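You operate a simulated robot arm through the tools that you are given. There is no shell and no other tool.

The job below is to be done with a simulated robot arm. You get a single attempt, and the scene is never put back.

JOB
Cap the open tube and quick-chill the teal rack at +4.
Fine: in the bench fridge drawer; close it and wait for the Cold lamp. Where these are worked on the way, their far stop is far enough and under half their travel is too little: bench fridge drawer.

The check looks at the end state, three seconds after you hand in, the way a careful person would. Anything else that was tipped, shoved, dropped, spilled or broken makes it a failure. Lids that push on must go on centred and level and be pressed home; caps that screw on are set level and turned clockwise until they are tight.

ROBOT AND FRAMES
A 7-joint arm with a fingered hand, fixed in place. Base frame: the origin is on the floor under the middle of its stand, x ahead of it, y to its left, z up. Units: m, rad, N and s.
It reaches about 1.023 m from its shoulder. Its first joint turns from -2.897 to 2.897 rad. Payload 4 kg.
The tool frame sits at the grasp point between the pads (the TCP): z along the fingers, y along the line on which they close. The tips reach 0.03 m beyond it. The gripper opens to 0.104 m; its body begins 0.035 m behind the TCP. The gripper is a hand of 4 fingers: y runs from the thumb to the fingers, the wrist lies at [-0.015, -0.113, -0.19] in the tool frame, and closing takes about 1.5 s.
Orientation is that of the tool frame in the base frame, as a unit quaternion [x, y, z, w]. With the fingers straight down and the wrist toward the robot, the tool's x, y and z point along [0, 1, 0], [1, 0, 0] and [0, 0, -1] of the base frame.

CONTROLS
- The arm moves only by the tool send_rows. Its argument "deltas" is a list of rows, each an object (a shift or turn left out is 0, a gripper value left out holds the last) with "offset": the shift along the tool's x, y, z in mm, a list of three; "angular": the turn, a rotation vector about the tool's x, y, z in rad, a list of three. In form: [{"offset": [x, y, z], "angular": [wx, wy, wz]}, ...]. A call has 1 to 20 rows; each row is the pose to reach, as a shift and turn from the pose commanded when the call began, along the tool's axes at that moment. "fingers" is the gripper command, from -1 (fully open) to 1 (shut), values between in proportion, set as the call begins (left out, the last holds). Each row takes 0.2 s and may step no farther than 0.05 m and 0.15 rad from the row before; otherwise, or with a gripper value out of range, the whole call is refused. A pose out of reach is approached as far as the arm can. The call stops where the force on the tool passes 70 N (or 10 N more than at its start, if that is more) or the arm is blocked; 0.2 s more then pass. Each finger travels about 0.153 m/s and halts on what it meets, pressing with about 27 N; the grip force reading is that of the motor and also rises with nothing between the fingers. The clock runs only during rows and for 0.2 s after the last one: add rows that repeat a pose to give the fingers time. It gives the time, the measured TCP pose, the force on the tool (base axes), the opening and the grip force at its end, in the units of the frame above (readings bear some noise), with the torque about the TCP (base axes, N m) and any sound that the robot's microphone picked up.
- Cameras (640 x 400 px; columns grow to the right, rows downward): "scene" is fixed at [0.3911, 0.4979, 1.3331]; the picture's right is [-1.00, -0.07, 0.00], its down [-0.02, 0.23, -0.97] and it looks along [0.07, -0.97, -0.23] (base axes); focal length 358 px, centre (320, 200). "wrist" rides on the gripper at [0.061, -0.092, -0.13] in the tool frame; the picture's right is [-0.81, 0.28, -0.52], its down [-0.53, -0.71, 0.46] and it looks along [-0.24, 0.64, 0.72] (tool axes); focal length 275 px, centre (320, 200). There is no depth. A picture from a camera that has moved, and an enlarged one, comes with that camera's place and axes in the base frame and with its lens. The place of the scene camera against the robot may be out by one fixed shift of up to 0.012 m in any direction.
- snapshot(camera): a new picture of that camera. It takes no simulated time.
- curl_fingers(index, middle, ring, thumb_bend, thumb_turn): sets how far each is bent, from 0 (flat) to 1 (curled in); at 0.3 the hand is open as for a grip, at 0.7 the pads meet at the TCP. One left out holds its place. A second passes; each finger stops where it meets its share of the squeeze, and holds until it gets a number again. A gripper value or a shape takes the hand back. It gives what a move gives, with no picture; readings hold the bend of each and the force on the fingers (four entries, about 0 where the hand has none), thumb and palm. thumb_turn goes from beside the hand (0) to across from the fingers (1), as for a grip.
- set_grasp(shape): the hand has 4 fingers and takes this shape, open, in about a second: jaw (thumb against the fingers, like two jaws); tri (thumb and two fingers); tip (a fingertip pinch); poke (one finger out to press); point (the index stretched); flat (the hand flat); cup (the hand cupped); fist (a fist). The gripper value then closes the fingers along that shape, each until it touches; the sizes above hold for jaw. It gives what a move gives, with no picture.
- zoom(camera, box): a new picture of the part [left, top, right, bottom] of that camera's present view, enlarged. It takes no simulated time.
- close_job(): hands the job in; it is judged then, once.

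Places have to be worked out from the pictures, the camera data and where the tool is seen. Open the gripper and draw the arm clear of the work before you hand the job in, unless the task says otherwise.

The tools are called after "Request:" as a command line: name --argument value ..., lists and objects as JSON in quotes. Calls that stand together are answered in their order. send_rows: Moves the arm, as the interface text tells. Its arguments: {"type":"object","properties":{"deltas":{"type":"array","items":{"type":"object","properties":{"offset":{"type":"array","items":{"type":"number"}},"angular":{"type":"array","items":{"type":"number"}}}}},"fingers":{"type":"number"}},"required":["deltas"]} The other tools are called the same way: set_grasp (shape) gives the hand a shape; curl_fingers (index, middle, ring, thumb_bend, thumb_turn) moves the fingers one by one; snapshot (camera) takes a picture; zoom (camera, box) takes an enlarged picture of a part of a camera's view; close_job () hands the job in.

At the start:

```text
time_s: 0.0
position: [0.2741, -0.3498, 1.256]
ee_rot: [0.707, 0.707, 0.001, 0.0]
ft_force: [0.4, 0.7, -0.5]
wrist_torque: [-0.02, 0.02, 0.03]
grip_width: 0.1036
finger_force: 0.1
shape: jaw
bend: [0.3, 0.3, 0.3, 0.3, 0.98]
finger forces: [0.0, 0.0, 0.1, 0.1, 0.0, 0.0]
```

scene: 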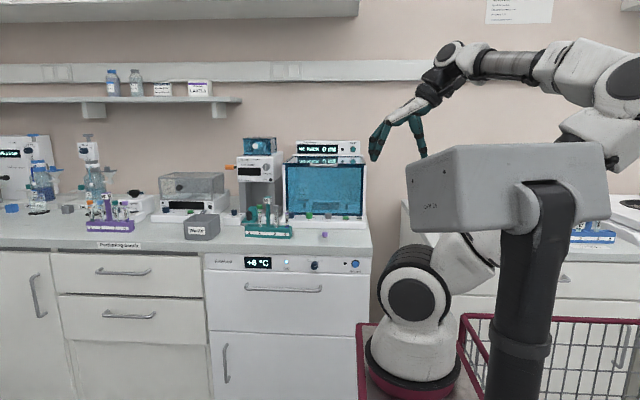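
wrist: 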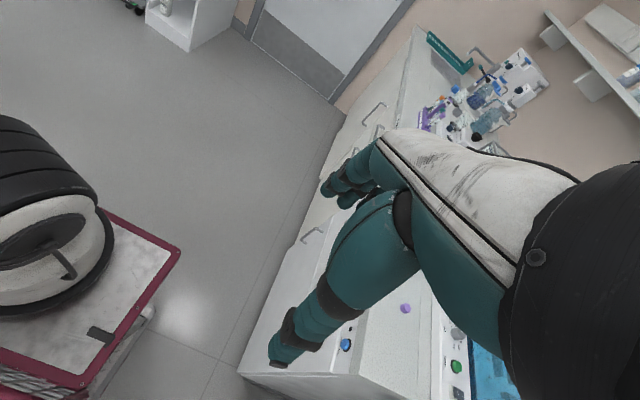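

I start by looking closely at the bench area with the teal rack, the fridge drawer and the likely caps.

Request:
zoom --camera "scene" --box '[200, 120, 380, 240]'

Request:
zoom --camera "scene" --box '[200, 220, 380, 340]'

Request:
zoom --camera "scene" --box '[230, 180, 340, 250]'

Request:
zoom --camera "scene" --box '[0, 120, 200, 250]'

Request:
snapshot --camera "wrist"

```text
3.33 times, centred on (290, 180) of scene
camera zoom: at [0.3911, 0.4979, 1.3331], right [-1.0, -0.07, 0.0], down [-0.02, 0.23, -0.97], along [0.07, -0.97, -0.23], focal length 1193 px, centre (420, 267)
```

zoom: 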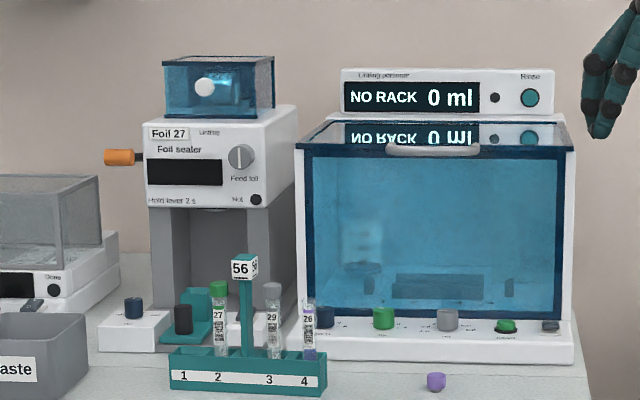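

```text
3.33 times, centred on (290, 280) of scene
camera zoom: at [0.3911, 0.4979, 1.3331], right [-1.0, -0.07, 0.0], down [-0.02, 0.23, -0.97], along [0.07, -0.97, -0.23], focal length 1193 px, centre (420, -67)
```

zoom: 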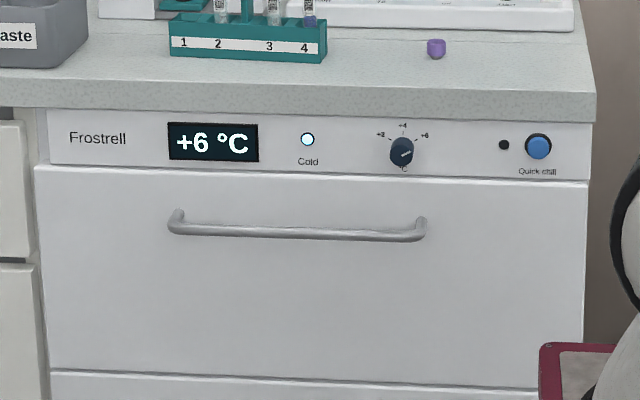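

```text
5.71 times, centred on (285, 215) of scene
camera zoom: at [0.3911, 0.4979, 1.3331], right [-1.0, -0.07, 0.0], down [-0.02, 0.23, -0.97], along [0.07, -0.97, -0.23], focal length 2046 px, centre (520, 114)
```

zoom: 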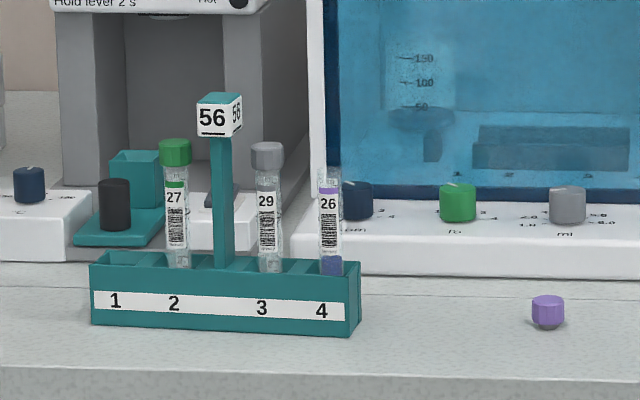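

```text
3.08 times, centred on (100, 185) of scene
camera zoom: at [0.3911, 0.4979, 1.3331], right [-1.0, -0.07, 0.0], down [-0.02, 0.23, -0.97], along [0.07, -0.97, -0.23], focal length 1101 px, centre (997, 246)
```

zoom: 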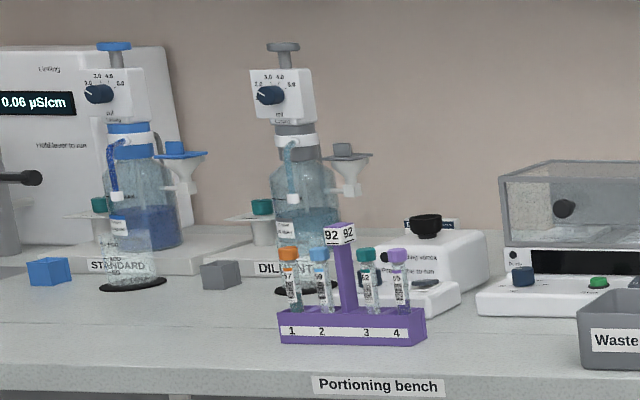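

```text
taken
camera wrist: at [0.1835, -0.2892, 1.387], right [0.28, -0.81, 0.52], down [-0.71, -0.53, -0.46], along [0.64, -0.24, -0.72], focal length 275 px, centre (320, 200)
```

wrist: 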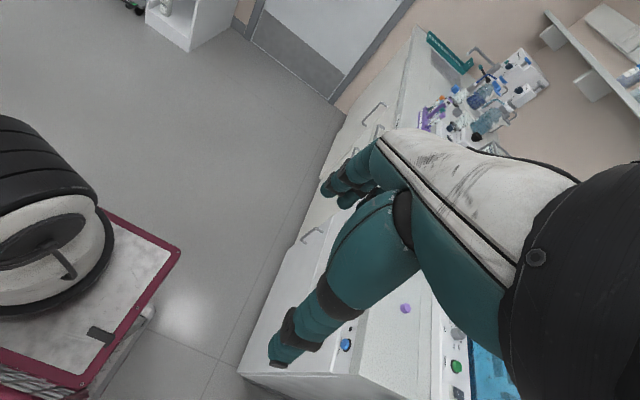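

The purple cap looks to be loose on the bench at about (0.46, -0.72, 0.92). Tube 26 in slot 4 of the teal rack has no cap, so I'm zooming in for details.

Request:
zoom --camera "scene" --box '[280, 190, 330, 245]'

Request:
zoom --camera "scene" --box '[305, 250, 370, 285]'

Request:
zoom --camera "scene" --box '[235, 190, 300, 245]'

Request:
zoom --camera "wrist" --box '[240, 260, 520, 400]'

Request:
zoom --camera "scene" --box '[340, 0, 640, 400]'

```text
7.27 times, centred on (305, 218) of scene
camera zoom: at [0.3911, 0.4979, 1.3331], right [-1.0, -0.07, 0.0], down [-0.02, 0.23, -0.97], along [0.07, -0.97, -0.23], focal length 2603 px, centre (429, 73)
```

zoom: 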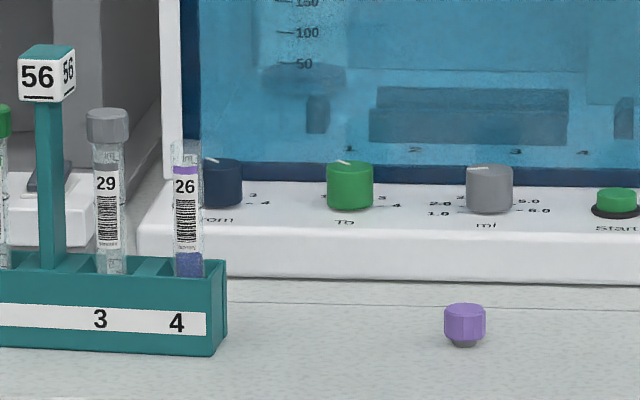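

```text
9.85 times, centred on (338, 268) of scene
camera zoom: at [0.3911, 0.4979, 1.3331], right [-1.0, -0.07, 0.0], down [-0.02, 0.23, -0.97], along [0.07, -0.97, -0.23], focal length 3525 px, centre (148, -465)
```

zoom: 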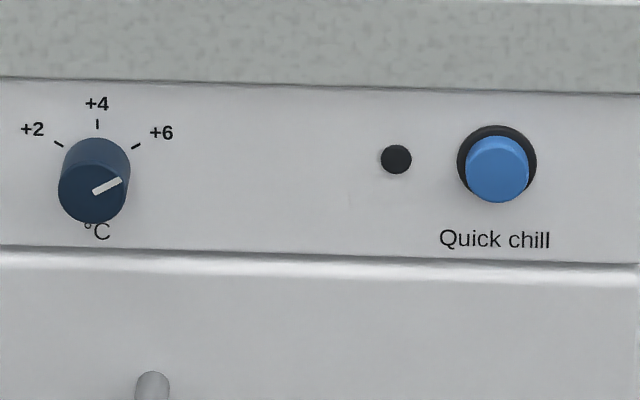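

```text
7.27 times, centred on (268, 218) of scene
camera zoom: at [0.3911, 0.4979, 1.3331], right [-1.0, -0.07, 0.0], down [-0.02, 0.23, -0.97], along [0.07, -0.97, -0.23], focal length 2603 px, centre (702, 73)
```

zoom: 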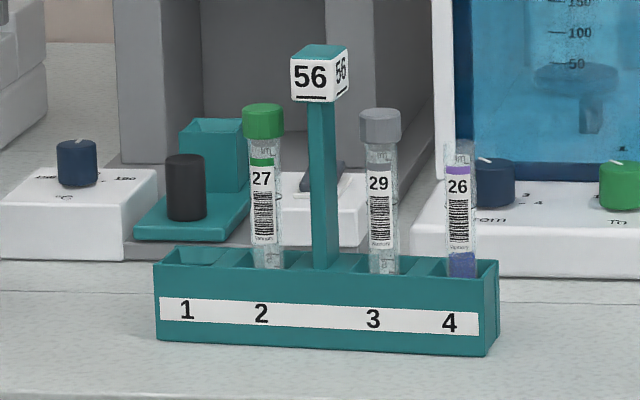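

```text
2.29 times, centred on (380, 330) of wrist
camera zoom: at [0.1835, -0.2892, 1.387], right [0.28, -0.81, 0.52], down [-0.71, -0.53, -0.46], along [0.64, -0.24, -0.72], focal length 629 px, centre (183, -97)
```

zoom: 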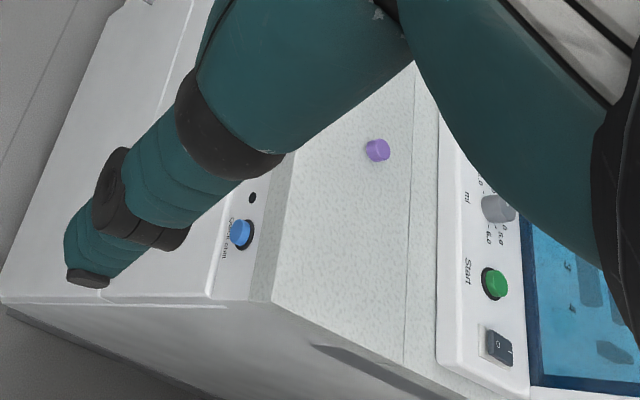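

```text
1.00 times, centred on (490, 200) of scene (not enlarged: the box is as wide or as high as the picture)
camera zoom: at [0.3911, 0.4979, 1.3331], right [-1.0, -0.07, 0.0], down [-0.02, 0.23, -0.97], along [0.07, -0.97, -0.23], focal length 358 px, centre (150, 200)
```

zoom: 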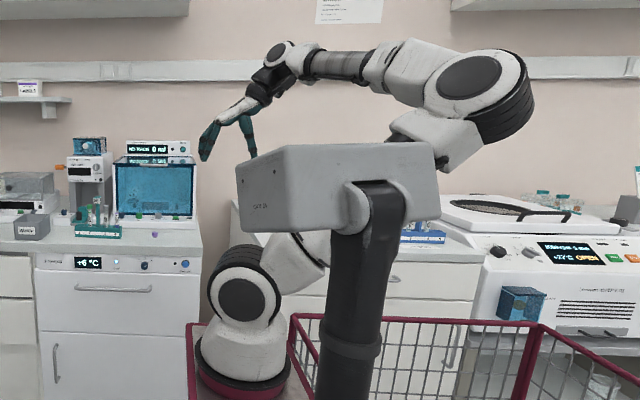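

The caps are push-in stoppers (the loose one has a grey plug under it), the fridge knob points to +6, and the Quick chill button sits right of it. I'll swing the hand so its closing line runs front-back over the bench, moving towards (0.45, -0.55, 1.25) at a safe height.

Request:
send_rows --deltas '[{"offset": [-17, 15, 0], "angular": [0, 0, 0.131]}, {"offset": [-33, 30, 0], "angular": [0, 0, 0.262]}, {"offset": [-50, 45, 0], "angular": [0, 0, 0.393]}, {"offset": [-67, 60, 0], "angular": [0, 0, 0.524]}, {"offset": [-83, 75, 0], "angular": [0, 0, 0.654]}, {"offset": [-100, 90, 0], "angular": [0, 0, 0.785]}, {"offset": [-117, 105, 0], "angular": [0, 0, 0.916]}, {"offset": [-133, 120, 0], "angular": [0, 0, 1.047]}, {"offset": [-150, 135, 0], "angular": [0, 0, 1.178]}, {"offset": [-167, 150, 0], "angular": [0, 0, 1.309]}, {"offset": [-183, 165, 0], "angular": [0, 0, 1.44]}, {"offset": [-200, 180, 0], "angular": [0, 0, 1.571]}]' --fingers -1

Request:
snapshot --camera "scene"

Request:
snapshot --camera "wrist"

```text
time_s: 2.6
position: [0.4537, -0.5499, 1.2577]
ee_rot: [1.0, -0.001, -0.001, 0.001]
ft_force: [0.2, 0.5, 0.8]
wrist_torque: [-0.04, -0.05, -0.02]
grip_width: 0.1037
finger_force: 0.2
shape: jaw
bend: [0.3, 0.3, 0.3, 0.3, 0.98]
finger forces: [0.1, 0.0, 0.0, 0.0, 0.1, 0.0]
```

```text
taken
```

scene: 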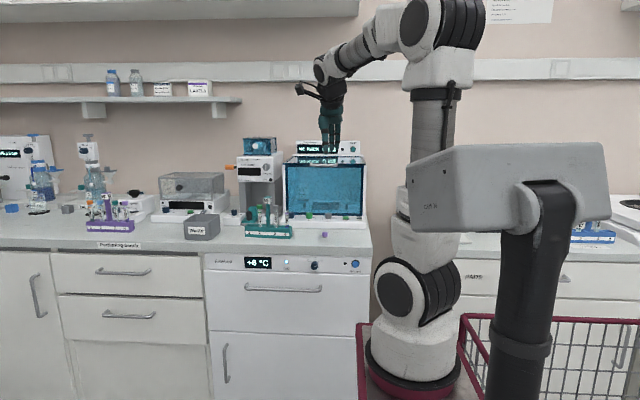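

```text
taken
camera wrist: at [0.5165, -0.4586, 1.3871], right [-0.81, -0.27, 0.52], down [-0.53, 0.71, -0.46], along [-0.24, -0.64, -0.72], focal length 275 px, centre (320, 200)
```

wrist: 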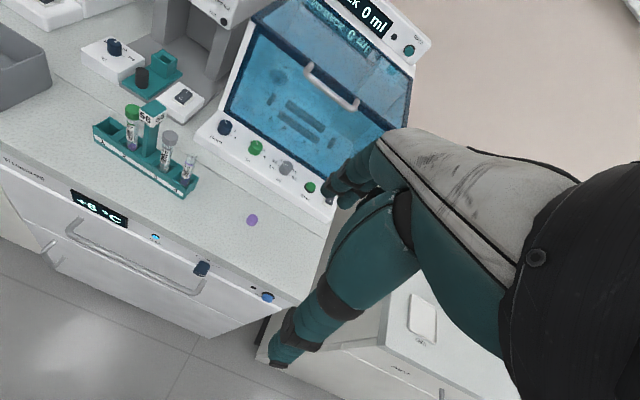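

The hand now points down with its closing line along y, and the wrist camera sees the rack, cap, knob, button and handle. I'm zooming in to triangulate each one.

Request:
zoom --camera "wrist" --box '[80, 80, 280, 205]'

Request:
zoom --camera "wrist" --box '[40, 180, 300, 342]'

Request:
zoom --camera "wrist" --box '[140, 200, 300, 300]'

Request:
zoom --camera "scene" --box '[270, 40, 390, 180]'

```text
3.20 times, centred on (180, 142) of wrist
camera zoom: at [0.5165, -0.4586, 1.3871], right [-0.81, -0.27, 0.52], down [-0.53, 0.71, -0.46], along [-0.24, -0.64, -0.72], focal length 881 px, centre (768, 384)
```

zoom: 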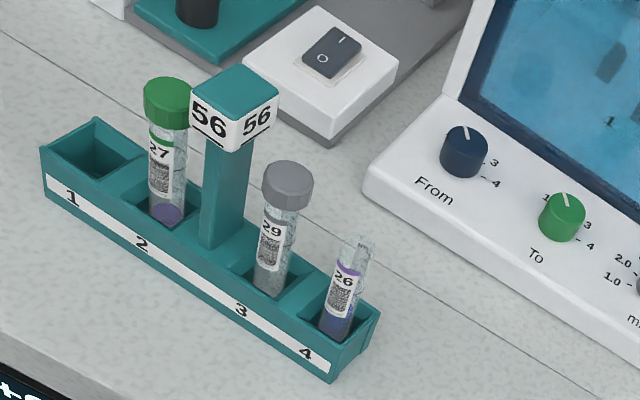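

```text
2.46 times, centred on (170, 261) of wrist
camera zoom: at [0.5165, -0.4586, 1.3871], right [-0.81, -0.27, 0.52], down [-0.53, 0.71, -0.46], along [-0.24, -0.64, -0.72], focal length 678 px, centre (689, 50)
```

zoom: 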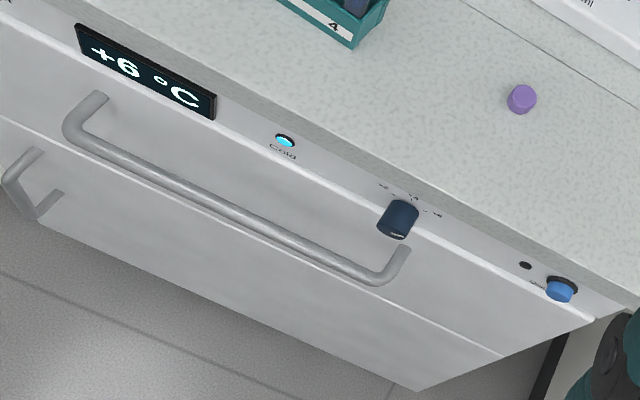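

```text
4.00 times, centred on (220, 250) of wrist
camera zoom: at [0.5165, -0.4586, 1.3871], right [-0.81, -0.27, 0.52], down [-0.53, 0.71, -0.46], along [-0.24, -0.64, -0.72], focal length 1101 px, centre (720, 0)
```

zoom: 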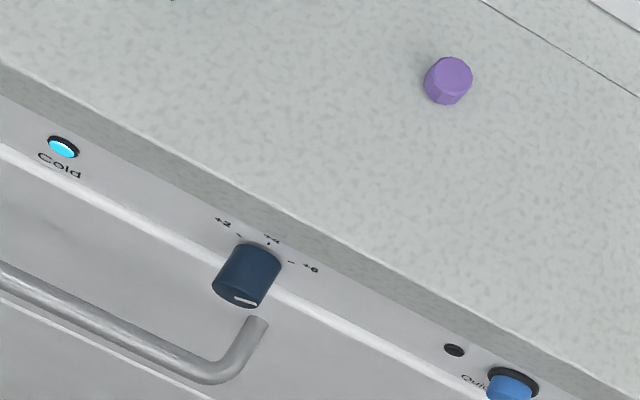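

```text
2.86 times, centred on (330, 110) of scene
camera zoom: at [0.3911, 0.4979, 1.3331], right [-1.0, -0.07, 0.0], down [-0.02, 0.23, -0.97], along [0.07, -0.97, -0.23], focal length 1023 px, centre (291, 457)
```

zoom: 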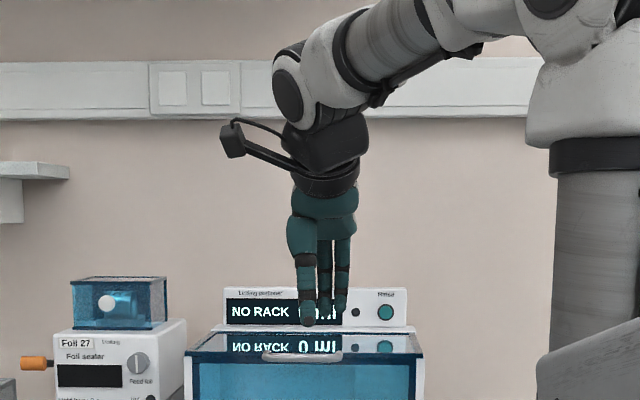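

The Cold lamp is lit at +6 °C. I put the cap near (0.475, -0.737) with the bench top at about z 0.90. I'll try the "tip" shape here in free space and see how the fingers look.

Request:
set_grasp --shape "tip"

Request:
zoom --camera "wrist" --box '[220, 100, 540, 400]'

Request:
zoom --camera "scene" --box '[290, 70, 370, 170]'

```text
time_s: 3.5
position: [0.4542, -0.5496, 1.2575]
ee_rot: [1.0, 0.0, 0.0, 0.0]
ft_force: [0.0, -0.5, 0.2]
wrist_torque: [-0.01, -0.02, 0.01]
grip_width: 0.1038
finger_force: 0.1
shape: tip
bend: [0.3, 0.98, 0.99, 0.3, 0.98]
finger forces: [0.1, 0.0, 0.0, 0.1, 0.0, 0.0]
```

```text
1.33 times, centred on (380, 250) of wrist
camera zoom: at [0.5164, -0.4583, 1.3868], right [-0.81, -0.28, 0.52], down [-0.53, 0.71, -0.46], along [-0.24, -0.64, -0.72], focal length 367 px, centre (240, 133)
```

zoom: 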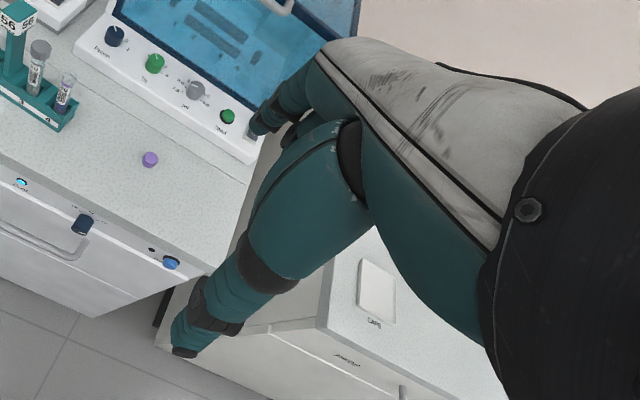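

```text
4.00 times, centred on (330, 120) of scene
camera zoom: at [0.3911, 0.4979, 1.3331], right [-1.0, -0.07, 0.0], down [-0.02, 0.23, -0.97], along [0.07, -0.97, -0.23], focal length 1432 px, centre (280, 520)
```

zoom: 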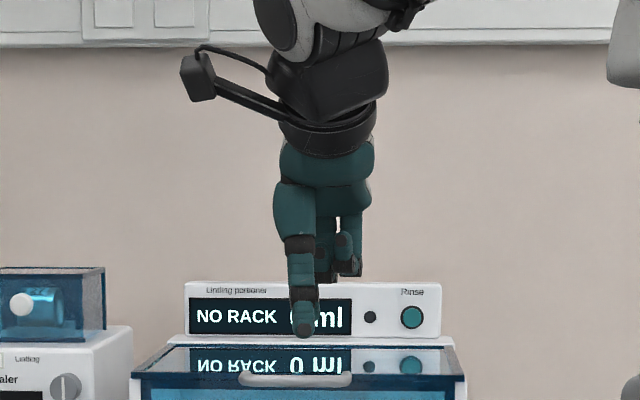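

The tip shape leaves thumb and index extended, with the other two fingers curled well above on the -x side, which suits the cap and tube 4. I'll move to about 14 cm above the cap and look again.

Request:
send_rows --deltas '[{"offset": [3, 31, 32]}, {"offset": [7, 63, 65]}, {"offset": [10, 94, 98]}, {"offset": [14, 125, 131]}, {"offset": [17, 157, 164]}, {"offset": [21, 188, 190]}, {"offset": [21, 188, 190]}]' --fingers -0.2

Request:
snapshot --camera "wrist"

Request:
zoom --camera "wrist" --box '[220, 150, 440, 300]'

Request:
zoom --camera "scene" --box '[230, 120, 390, 250]'

```text
time_s: 5.1
position: [0.4755, -0.7388, 1.0659]
ee_rot: [1.0, 0.0, 0.0, 0.0]
ft_force: [-0.3, 0.0, -0.6]
wrist_torque: [0.0, -0.01, 0.03]
grip_width: 0.0628
finger_force: 0.1
shape: tip
bend: [0.3, 0.98, 0.99, 0.64, 1.0]
finger forces: [0.0, 0.1, 0.1, 0.0, 0.0, 0.1]
```

```text
taken
camera wrist: at [0.5382, -0.6482, 1.1963], right [-0.81, -0.27, 0.52], down [-0.53, 0.71, -0.46], along [-0.24, -0.64, -0.72], focal length 275 px, centre (320, 200)
```

wrist: 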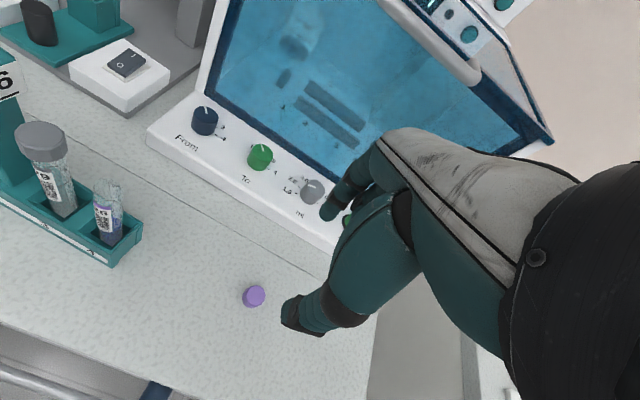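

```text
2.67 times, centred on (330, 225) of wrist
camera zoom: at [0.5382, -0.6482, 1.1963], right [-0.81, -0.27, 0.52], down [-0.53, 0.71, -0.46], along [-0.24, -0.64, -0.72], focal length 734 px, centre (293, 133)
```

zoom: 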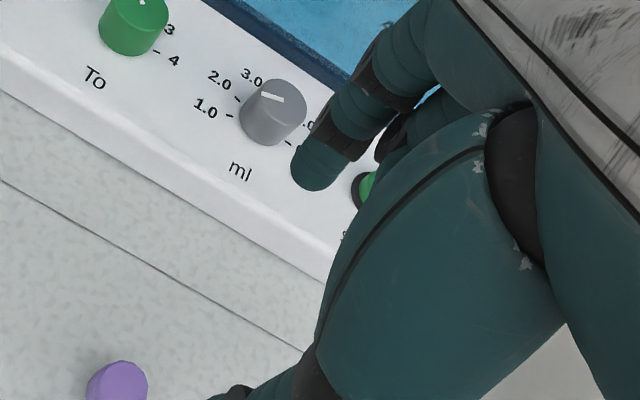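

```text
3.08 times, centred on (310, 185) of scene
camera zoom: at [0.3911, 0.4979, 1.3331], right [-1.0, -0.07, 0.0], down [-0.02, 0.23, -0.97], along [0.07, -0.97, -0.23], focal length 1101 px, centre (351, 246)
```

zoom: 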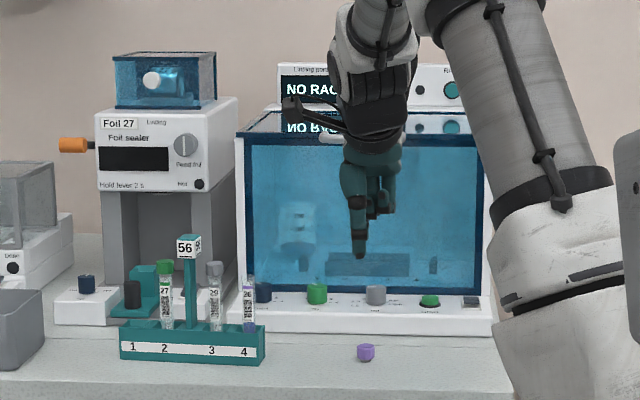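

TCP is right above the cap within a few mm: wrist triangulation gives the cap top at about (0.475, -0.741, 0.916). I'm zooming in on the cap, the open tube and the rack from this closer view.

Request:
zoom --camera "wrist" --box '[220, 265, 310, 330]'

Request:
zoom --camera "wrist" --box '[0, 50, 150, 275]'

Request:
zoom --camera "scene" --box '[310, 225, 340, 245]'

```text
6.15 times, centred on (265, 298) of wrist
camera zoom: at [0.5382, -0.6482, 1.1963], right [-0.81, -0.27, 0.52], down [-0.53, 0.71, -0.46], along [-0.24, -0.64, -0.72], focal length 1694 px, centre (658, -400)
```

zoom: 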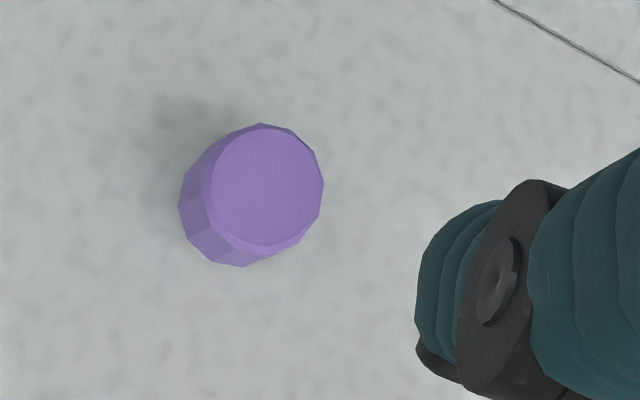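

```text
1.78 times, centred on (75, 162) of wrist
camera zoom: at [0.5382, -0.6482, 1.1963], right [-0.81, -0.27, 0.52], down [-0.53, 0.71, -0.46], along [-0.24, -0.64, -0.72], focal length 489 px, centre (756, 267)
```

zoom: 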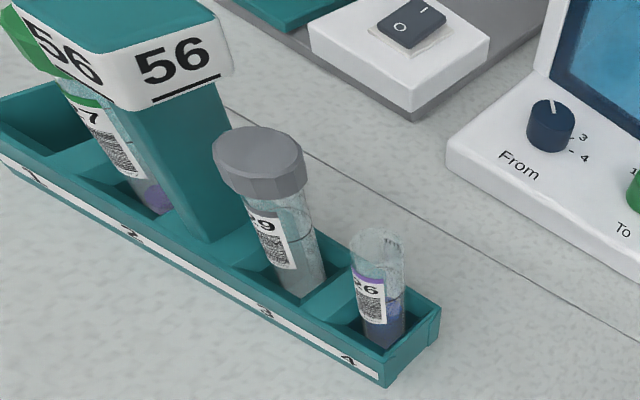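

```text
16.00 times, centred on (325, 235) of scene
camera zoom: at [0.3911, 0.4979, 1.3331], right [-1.0, -0.07, 0.0], down [-0.02, 0.23, -0.97], along [0.07, -0.97, -0.23], focal length 5727 px, centre (240, -360)
```

zoom: 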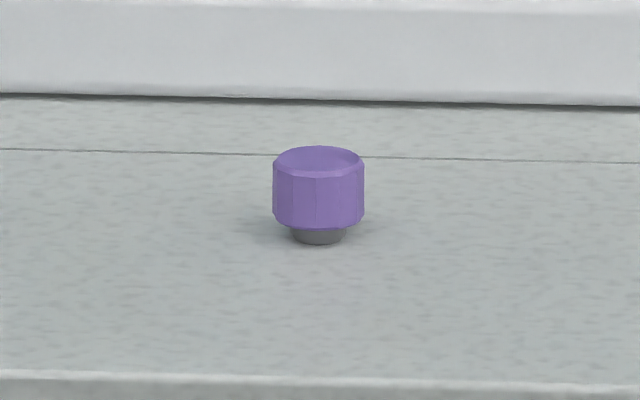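

Cap is about 20 mm wide and 18 mm tall on a 12 mm plug, and the open tube's rim triangulates to (0.613, -0.732, 1.001). I'll align over the cap, narrow the pinch to about 36 mm and check where the fingertips sit.

Request:
send_rows --deltas '[{"offset": [-1, 2.5, 30]}, {"offset": [-1, 2.5, 60]}, {"offset": [-1, 2.5, 80]}, {"offset": [-1, 2.5, 80]}, {"offset": [-1, 2.5, 80]}, {"offset": [-1, 2.5, 80]}, {"offset": [-1, 2.5, 80]}]' --fingers 0.3

Request:
snapshot --camera "wrist"

Request:
zoom --camera "wrist" --box '[240, 180, 400, 330]'

Request:
zoom --camera "scene" --box '[290, 180, 360, 245]'

```text
time_s: 6.7
position: [0.4748, -0.7406, 0.9861]
ee_rot: [1.0, -0.001, 0.0, 0.0]
ft_force: [-0.9, -0.6, -0.3]
wrist_torque: [-0.01, -0.01, -0.02]
grip_width: 0.0371
finger_force: 0.2
shape: tip
bend: [0.73, 0.98, 0.99, 0.73, 1.0]
finger forces: [0.0, 0.1, 0.0, 0.0, 0.0, 0.1]
```

```text
taken
camera wrist: at [0.5364, -0.6494, 1.1164], right [-0.81, -0.27, 0.52], down [-0.53, 0.71, -0.46], along [-0.24, -0.64, -0.72], focal length 275 px, centre (320, 200)
```

wrist: 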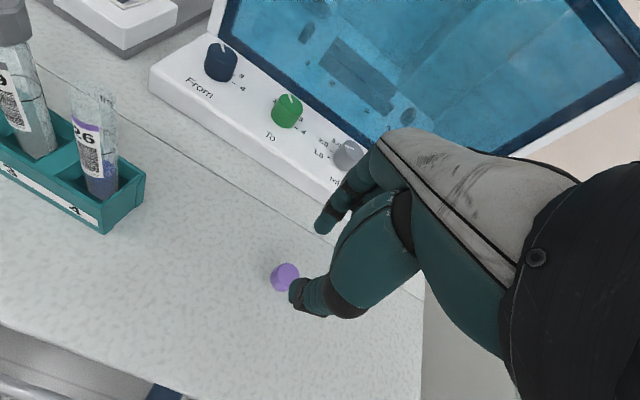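

```text
2.67 times, centred on (320, 255) of wrist
camera zoom: at [0.5364, -0.6494, 1.1164], right [-0.81, -0.27, 0.52], down [-0.53, 0.71, -0.46], along [-0.24, -0.64, -0.72], focal length 734 px, centre (320, 53)
```

zoom: 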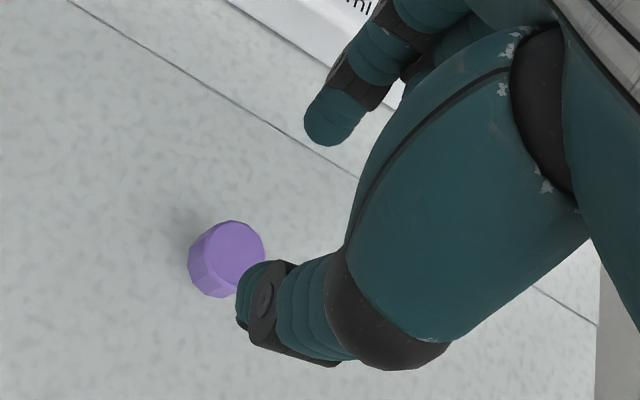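

```text
6.15 times, centred on (325, 212) of scene
camera zoom: at [0.3911, 0.4979, 1.3331], right [-1.0, -0.07, 0.0], down [-0.02, 0.23, -0.97], along [0.07, -0.97, -0.23], focal length 2203 px, centre (289, 123)
```

zoom: 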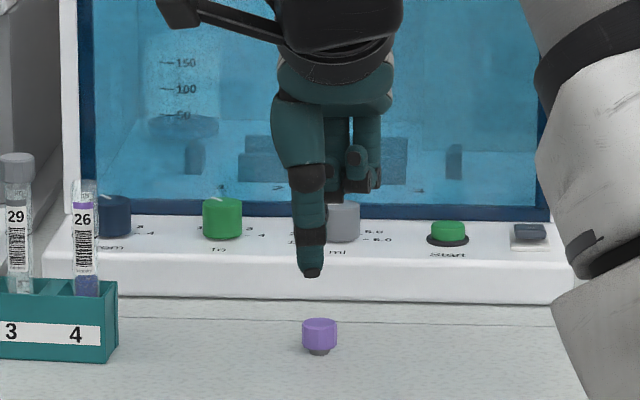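

Pinch is 37 mm wide and roughly centred. I'll shift 1 mm and lower so the tips are just above the bench with the cap between them, then check alignment.

Request:
send_rows --deltas '[{"offset": [-1, 1, 15]}, {"offset": [-1, 1, 30]}, {"offset": [-1, 1, 41]}, {"offset": [-1, 1, 41]}]'

Request:
zoom --camera "wrist" --box '[250, 180, 390, 320]'

Request:
zoom --camera "scene" --box '[300, 200, 350, 245]'

```text
time_s: 7.7
position: [0.4733, -0.7416, 0.9469]
ee_rot: [1.0, 0.0, 0.0, 0.0]
ft_force: [0.8, -0.6, 0.0]
wrist_torque: [-0.02, 0.01, -0.03]
grip_width: 0.0372
finger_force: 0.1
shape: tip
bend: [0.73, 0.98, 0.99, 0.73, 1.0]
finger forces: [0.1, 0.0, 0.0, 0.0, 0.0, 0.0]
```

```text
2.86 times, centred on (320, 250) of wrist
camera zoom: at [0.5351, -0.6505, 1.0758], right [-0.81, -0.27, 0.52], down [-0.53, 0.71, -0.46], along [-0.24, -0.64, -0.72], focal length 786 px, centre (320, 57)
```

zoom: 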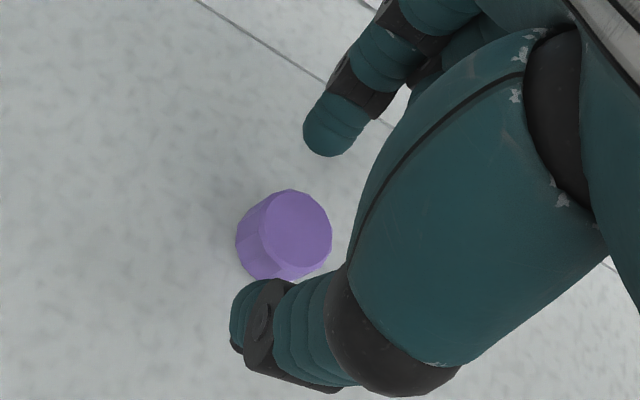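

```text
8.89 times, centred on (325, 222) of scene
camera zoom: at [0.3911, 0.4979, 1.3331], right [-1.0, -0.07, 0.0], down [-0.02, 0.23, -0.97], along [0.07, -0.97, -0.23], focal length 3182 px, centre (276, 0)
```

zoom: 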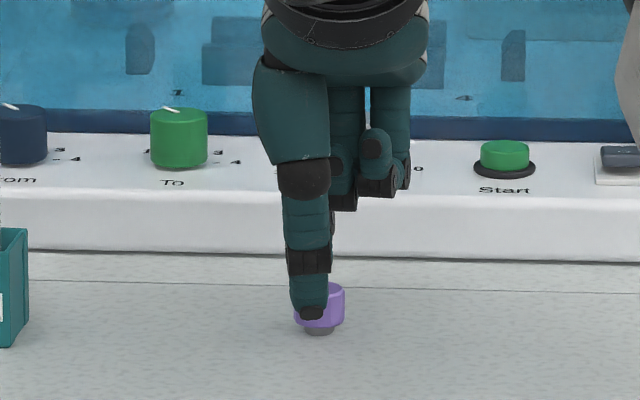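

Cap sits between the tips, about 2–4 mm towards -x of the finger line. I'll correct by 3 mm, lower 6 mm, and close on it.

Request:
send_rows --deltas '[{"offset": [-3, 1.5, 0]}, {"offset": [-3, 1.5, 4]}, {"offset": [-3, 1.5, 7]}, {"offset": [-3, 1.5, 7]}]'

Request:
send_rows --deltas '[{"offset": [0, 0, 0]}, {"offset": [0, 0, 0]}, {"offset": [0, 0, 0]}, {"offset": [0, 0, 0]}, {"offset": [0, 0, 0]}, {"offset": [0, 0, 0]}]' --fingers 0.55

Request:
zoom --camera "wrist" --box '[250, 180, 390, 320]'

Request:
zoom --camera "scene" --box '[300, 200, 350, 245]'

```text
time_s: 8.7
position: [0.4708, -0.7418, 0.939]
ee_rot: [1.0, -0.001, 0.0, -0.001]
ft_force: [0.5, -0.4, 0.7]
wrist_torque: [-0.01, -0.01, 0.03]
grip_width: 0.037
finger_force: 0.1
shape: tip
bend: [0.73, 0.98, 0.99, 0.73, 1.0]
finger forces: [0.0, 0.0, 0.0, 0.0, 0.1, 0.2]
```

```text
time_s: 10.1
position: [0.4694, -0.7434, 0.9393]
ee_rot: [1.0, 0.0, 0.001, 0.0]
ft_force: [-0.2, -0.4, 0.0]
wrist_torque: [-0.05, -0.03, -0.02]
grip_width: 0.0238
finger_force: 0.0
shape: tip
bend: [0.73, 0.98, 0.99, 0.74, 1.0]
finger forces: [0.1, 0.0, 0.0, 0.0, 0.0, 0.1]
```

```text
2.86 times, centred on (320, 250) of wrist
camera zoom: at [0.5324, -0.6516, 1.069], right [-0.81, -0.27, 0.52], down [-0.53, 0.71, -0.46], along [-0.24, -0.64, -0.72], focal length 786 px, centre (320, 57)
```

zoom: 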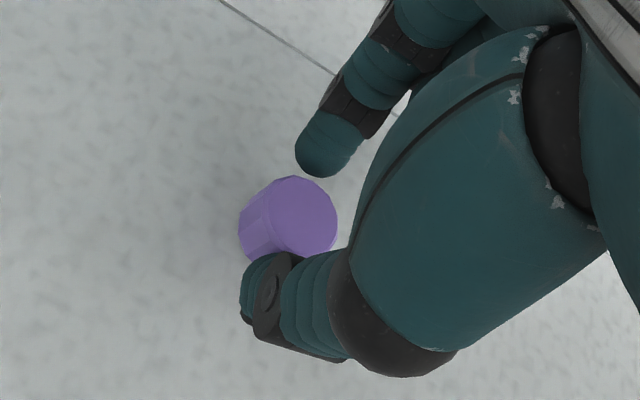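

```text
8.89 times, centred on (325, 222) of scene
camera zoom: at [0.3911, 0.4979, 1.3331], right [-1.0, -0.07, 0.0], down [-0.02, 0.23, -0.97], along [0.07, -0.97, -0.23], focal length 3182 px, centre (276, 0)
```

zoom: 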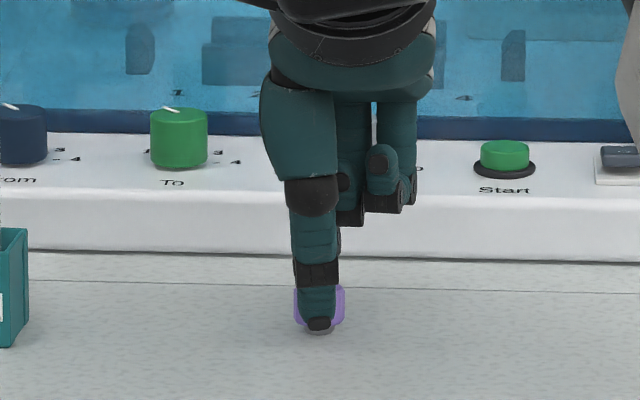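

Scene view shows the thumb centred on the cap and the gap is down to 24 mm. Closing fully now.

Request:
send_rows --deltas '[{"offset": [0, 0, 0]}, {"offset": [0, 0, 0]}, {"offset": [0, 0, 0]}, {"offset": [0, 0, 0]}, {"offset": [0, 0, 0]}]' --fingers 1

Request:
zoom --camera "wrist" --box '[250, 180, 390, 320]'

Request:
zoom --camera "scene" --box '[300, 200, 350, 245]'

```text
time_s: 11.3
position: [0.4698, -0.7422, 0.9401]
ee_rot: [1.0, 0.0, 0.0, 0.0]
ft_force: [-0.7, -0.6, 0.1]
wrist_torque: [0.01, -0.04, -0.01]
grip_width: 0.0152
finger_force: 27.2
shape: tip
bend: [0.72, 1.0, 1.0, 0.74, 1.0]
finger forces: [23.7, 0.0, 0.0, 0.1, 23.4, 0.0]
```

```text
2.86 times, centred on (320, 250) of wrist
camera zoom: at [0.5324, -0.6516, 1.069], right [-0.81, -0.27, 0.52], down [-0.53, 0.71, -0.46], along [-0.24, -0.64, -0.72], focal length 786 px, centre (320, 57)
```

zoom: 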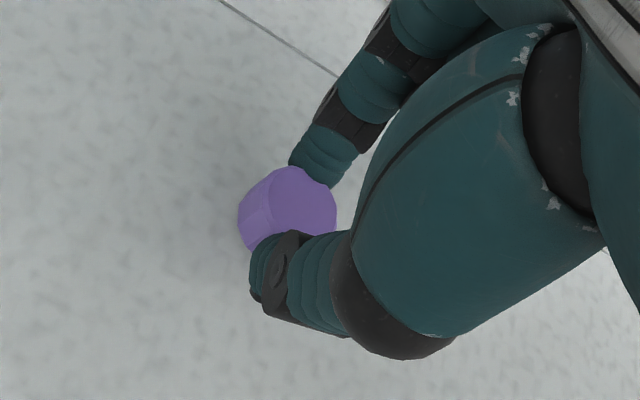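

```text
8.89 times, centred on (325, 222) of scene
camera zoom: at [0.3911, 0.4979, 1.3331], right [-1.0, -0.07, 0.0], down [-0.02, 0.23, -0.97], along [0.07, -0.97, -0.23], focal length 3182 px, centre (276, 0)
```

zoom: 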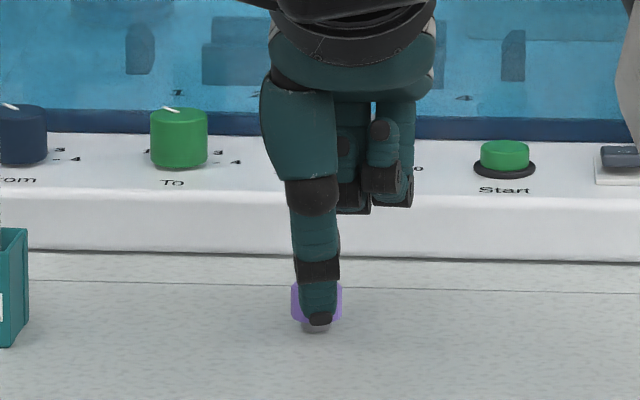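

Both pads hold the cap with about 23 N each. Lifting it 120 mm and checking that it stays level.

Request:
send_rows --deltas '[{"offset": [0, 0, -5]}, {"offset": [0, 0, -20]}, {"offset": [0, 0, -50]}, {"offset": [0, 0, -85]}, {"offset": [0, 0, -120]}, {"offset": [0, 0, -140]}, {"offset": [0, 0, -140]}]'

Request:
zoom --camera "wrist" --box '[250, 180, 390, 320]'

Request:
zoom --camera "scene" --box '[300, 155, 350, 200]'

Request:
snapshot --camera "scene"

```text
time_s: 12.9
position: [0.4699, -0.7431, 1.0795]
ee_rot: [1.0, 0.0, 0.0, -0.001]
ft_force: [0.5, -0.9, -0.3]
wrist_torque: [-0.02, 0.0, 0.0]
grip_width: 0.0149
finger_force: 26.6
shape: tip
bend: [0.72, 1.0, 1.0, 0.74, 1.0]
finger forces: [23.8, 0.0, 0.0, 0.0, 23.3, 0.0]
```

```text
2.86 times, centred on (320, 250) of wrist
camera zoom: at [0.5329, -0.6525, 1.2092], right [-0.81, -0.28, 0.52], down [-0.53, 0.71, -0.46], along [-0.24, -0.64, -0.72], focal length 786 px, centre (320, 57)
```

zoom: 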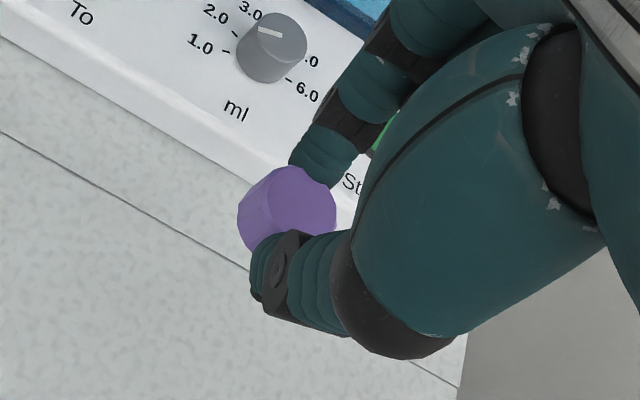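

```text
8.89 times, centred on (325, 178) of scene
camera zoom: at [0.3911, 0.4979, 1.3331], right [-1.0, -0.07, 0.0], down [-0.02, 0.23, -0.97], along [0.07, -0.97, -0.23], focal length 3182 px, centre (276, 400)
```

zoom: 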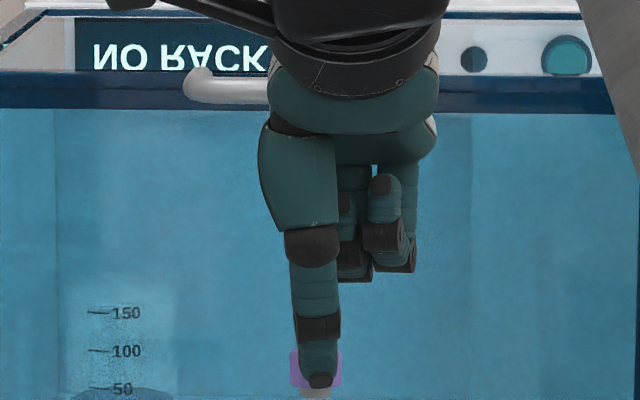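

```text
taken
```

scene: 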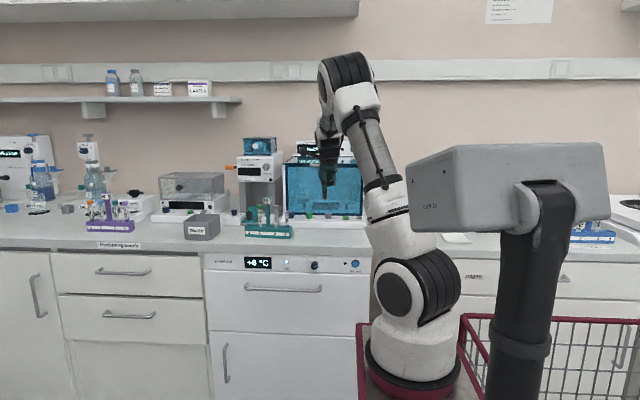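

Cap is level in the pinch, plug visible underneath. Moving over the open tube at (0.613, -0.732), staying high, then checking alignment in both cameras.

Request:
send_rows --deltas '[{"offset": [30, -3, -5]}, {"offset": [65, -7, -5]}, {"offset": [100, -11, -5]}, {"offset": [130, -14, -5]}, {"offset": [142, -15, -5]}, {"offset": [142, -15, -5]}, {"offset": [142, -15, -5]}]'

Request:
snapshot --camera "wrist"

Request:
zoom --camera "wrist" --box '[230, 170, 390, 330]'

Request:
zoom --camera "scene" --box '[250, 165, 320, 235]'

```text
time_s: 14.5
position: [0.6129, -0.727, 1.0846]
ee_rot: [1.0, -0.001, 0.0, 0.0]
ft_force: [-0.1, -0.4, 0.1]
wrist_torque: [-0.03, 0.02, 0.03]
grip_width: 0.0152
finger_force: 27.1
shape: tip
bend: [0.72, 1.0, 1.0, 0.74, 1.0]
finger forces: [23.7, 0.0, 0.0, 0.0, 23.4, 0.1]
```

```text
taken
camera wrist: at [0.6747, -0.6373, 1.214], right [-0.81, -0.27, 0.52], down [-0.53, 0.71, -0.46], along [-0.24, -0.64, -0.72], focal length 275 px, centre (320, 200)
```

wrist: 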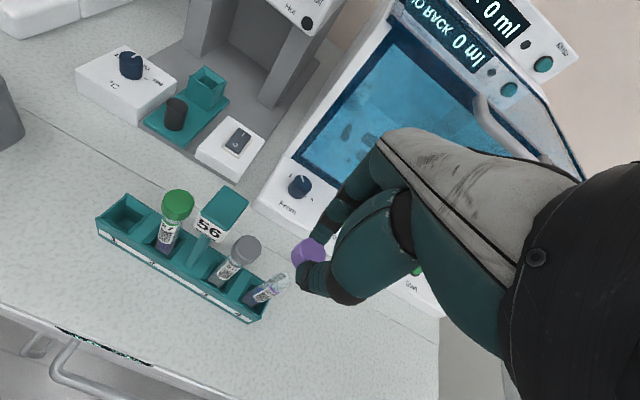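

```text
2.50 times, centred on (310, 250) of wrist
camera zoom: at [0.6747, -0.6373, 1.214], right [-0.81, -0.27, 0.52], down [-0.53, 0.71, -0.46], along [-0.24, -0.64, -0.72], focal length 688 px, centre (345, 75)
```

zoom: 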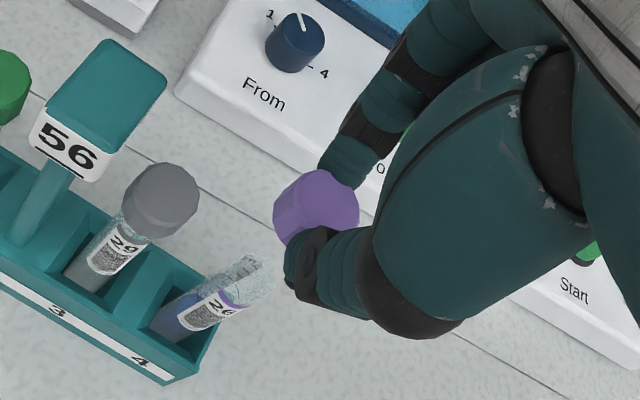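

```text
5.71 times, centred on (285, 200) of scene
camera zoom: at [0.3911, 0.4979, 1.3331], right [-1.0, -0.07, 0.0], down [-0.02, 0.23, -0.97], along [0.07, -0.97, -0.23], focal length 2046 px, centre (520, 200)
```

zoom: 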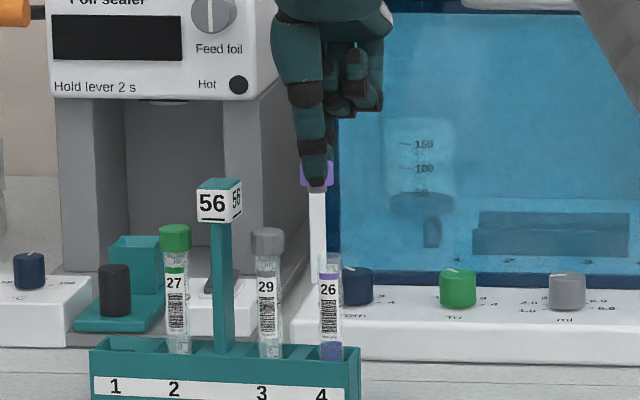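

Scene view says the cap is about 7 mm too far in +x relative to the tube, wrist view about 4–5 mm. I'll shift -5.5 mm in x, lower to about 1 cm above the rim, and re-measure.

Request:
send_rows --deltas '[{"offset": [-5.5, 0, 0]}, {"offset": [-5.5, 0, 15]}, {"offset": [-5.5, 0, 28]}, {"offset": [-5.5, 0, 28]}, {"offset": [-5.5, 0, 28]}]'

Request:
zoom --camera "wrist" --box '[240, 200, 360, 320]'

Request:
zoom --camera "scene" --box '[265, 180, 310, 230]'

```text
time_s: 15.7
position: [0.6065, -0.7293, 1.0559]
ee_rot: [1.0, 0.0, 0.0, 0.0]
ft_force: [0.3, 0.1, -0.3]
wrist_torque: [0.03, -0.03, 0.01]
grip_width: 0.0148
finger_force: 27.4
shape: tip
bend: [0.72, 1.0, 1.0, 0.74, 1.0]
finger forces: [23.6, 0.0, 0.0, 0.0, 23.3, 0.0]
```

```text
3.33 times, centred on (300, 260) of wrist
camera zoom: at [0.6688, -0.637, 1.1859], right [-0.81, -0.27, 0.52], down [-0.53, 0.71, -0.46], along [-0.24, -0.64, -0.72], focal length 918 px, centre (387, 0)
```

zoom: 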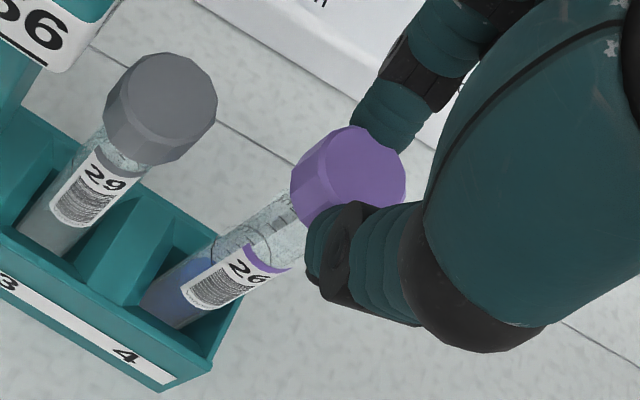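

```text
8.00 times, centred on (288, 205) of scene
camera zoom: at [0.3911, 0.4979, 1.3331], right [-1.0, -0.07, 0.0], down [-0.02, 0.23, -0.97], along [0.07, -0.97, -0.23], focal length 2864 px, centre (580, 160)
```

zoom: 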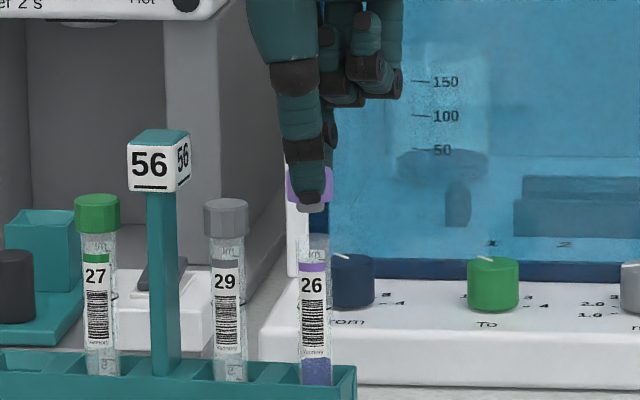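

Offset in x is now about 1.4 mm in the scene view. I'm zooming tighter on the tube and cap in the wrist view to check the y alignment.

Request:
zoom --camera "wrist" --box '[275, 230, 345, 300]'

Request:
zoom --camera "scene" --box '[280, 195, 300, 220]'

```text
5.71 times, centred on (310, 265) of wrist
camera zoom: at [0.6688, -0.637, 1.1859], right [-0.81, -0.27, 0.52], down [-0.53, 0.71, -0.46], along [-0.24, -0.64, -0.72], focal length 1573 px, centre (377, -171)
```

zoom: 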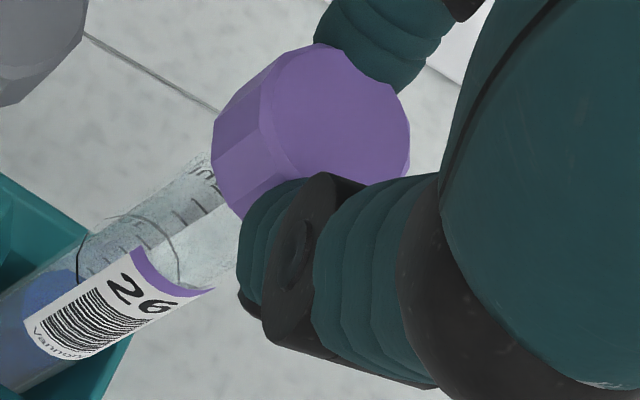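

```text
16.00 times, centred on (290, 208) of scene
camera zoom: at [0.3911, 0.4979, 1.3331], right [-1.0, -0.07, 0.0], down [-0.02, 0.23, -0.97], along [0.07, -0.97, -0.23], focal length 5727 px, centre (800, 80)
```

zoom: 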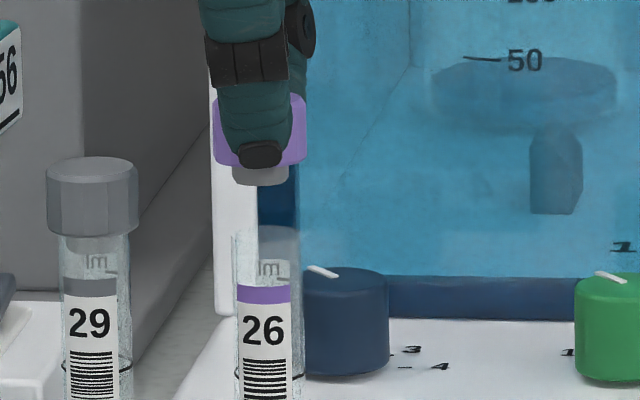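

Wrist view puts the tube axis about 1.5 mm to -x of the cap centre and y within about 1 mm. Shifting 1.5 mm and lowering 9 mm, then checking again before contact.

Request:
send_rows --deltas '[{"offset": [-1.5, 0, 0]}, {"offset": [-1.5, 0, 5]}, {"offset": [-1.5, 0, 9]}, {"offset": [-1.5, 0, 9]}]'

Request:
zoom --camera "wrist" --box '[275, 230, 345, 300]'

Request:
zoom --camera "scene" --box '[280, 195, 300, 220]'

```text
time_s: 16.7
position: [0.6052, -0.7292, 1.0484]
ee_rot: [1.0, 0.0, 0.0, 0.0]
ft_force: [0.2, 0.1, -0.5]
wrist_torque: [-0.01, 0.06, 0.02]
grip_width: 0.0149
finger_force: 26.6
shape: tip
bend: [0.72, 1.0, 1.0, 0.74, 1.0]
finger forces: [23.6, 0.0, 0.1, 0.1, 23.3, 0.1]
```

```text
5.71 times, centred on (310, 265) of wrist
camera zoom: at [0.6674, -0.6371, 1.1769], right [-0.81, -0.27, 0.52], down [-0.53, 0.71, -0.46], along [-0.24, -0.64, -0.72], focal length 1573 px, centre (377, -171)
```

zoom: 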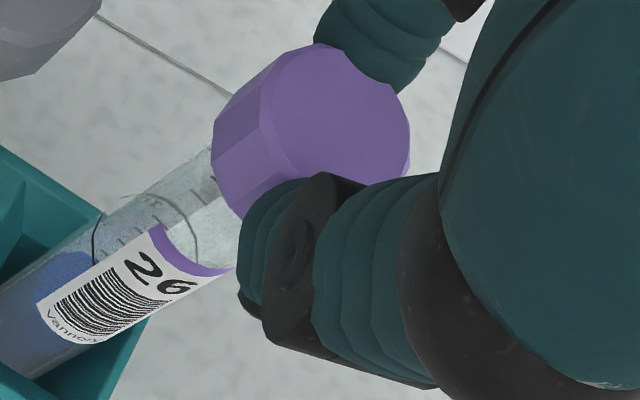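

```text
16.00 times, centred on (290, 208) of scene
camera zoom: at [0.3911, 0.4979, 1.3331], right [-1.0, -0.07, 0.0], down [-0.02, 0.23, -0.97], along [0.07, -0.97, -0.23], focal length 5727 px, centre (800, 80)
```

zoom: 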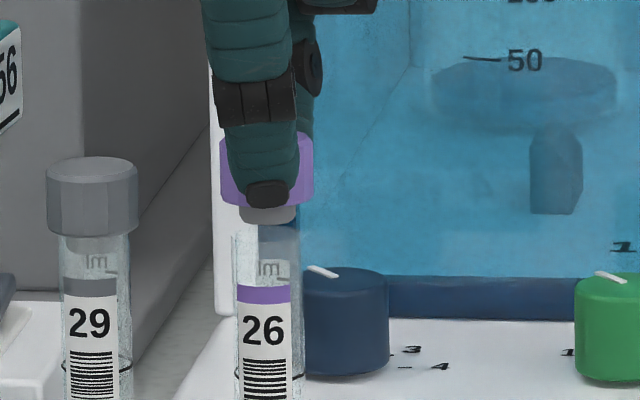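

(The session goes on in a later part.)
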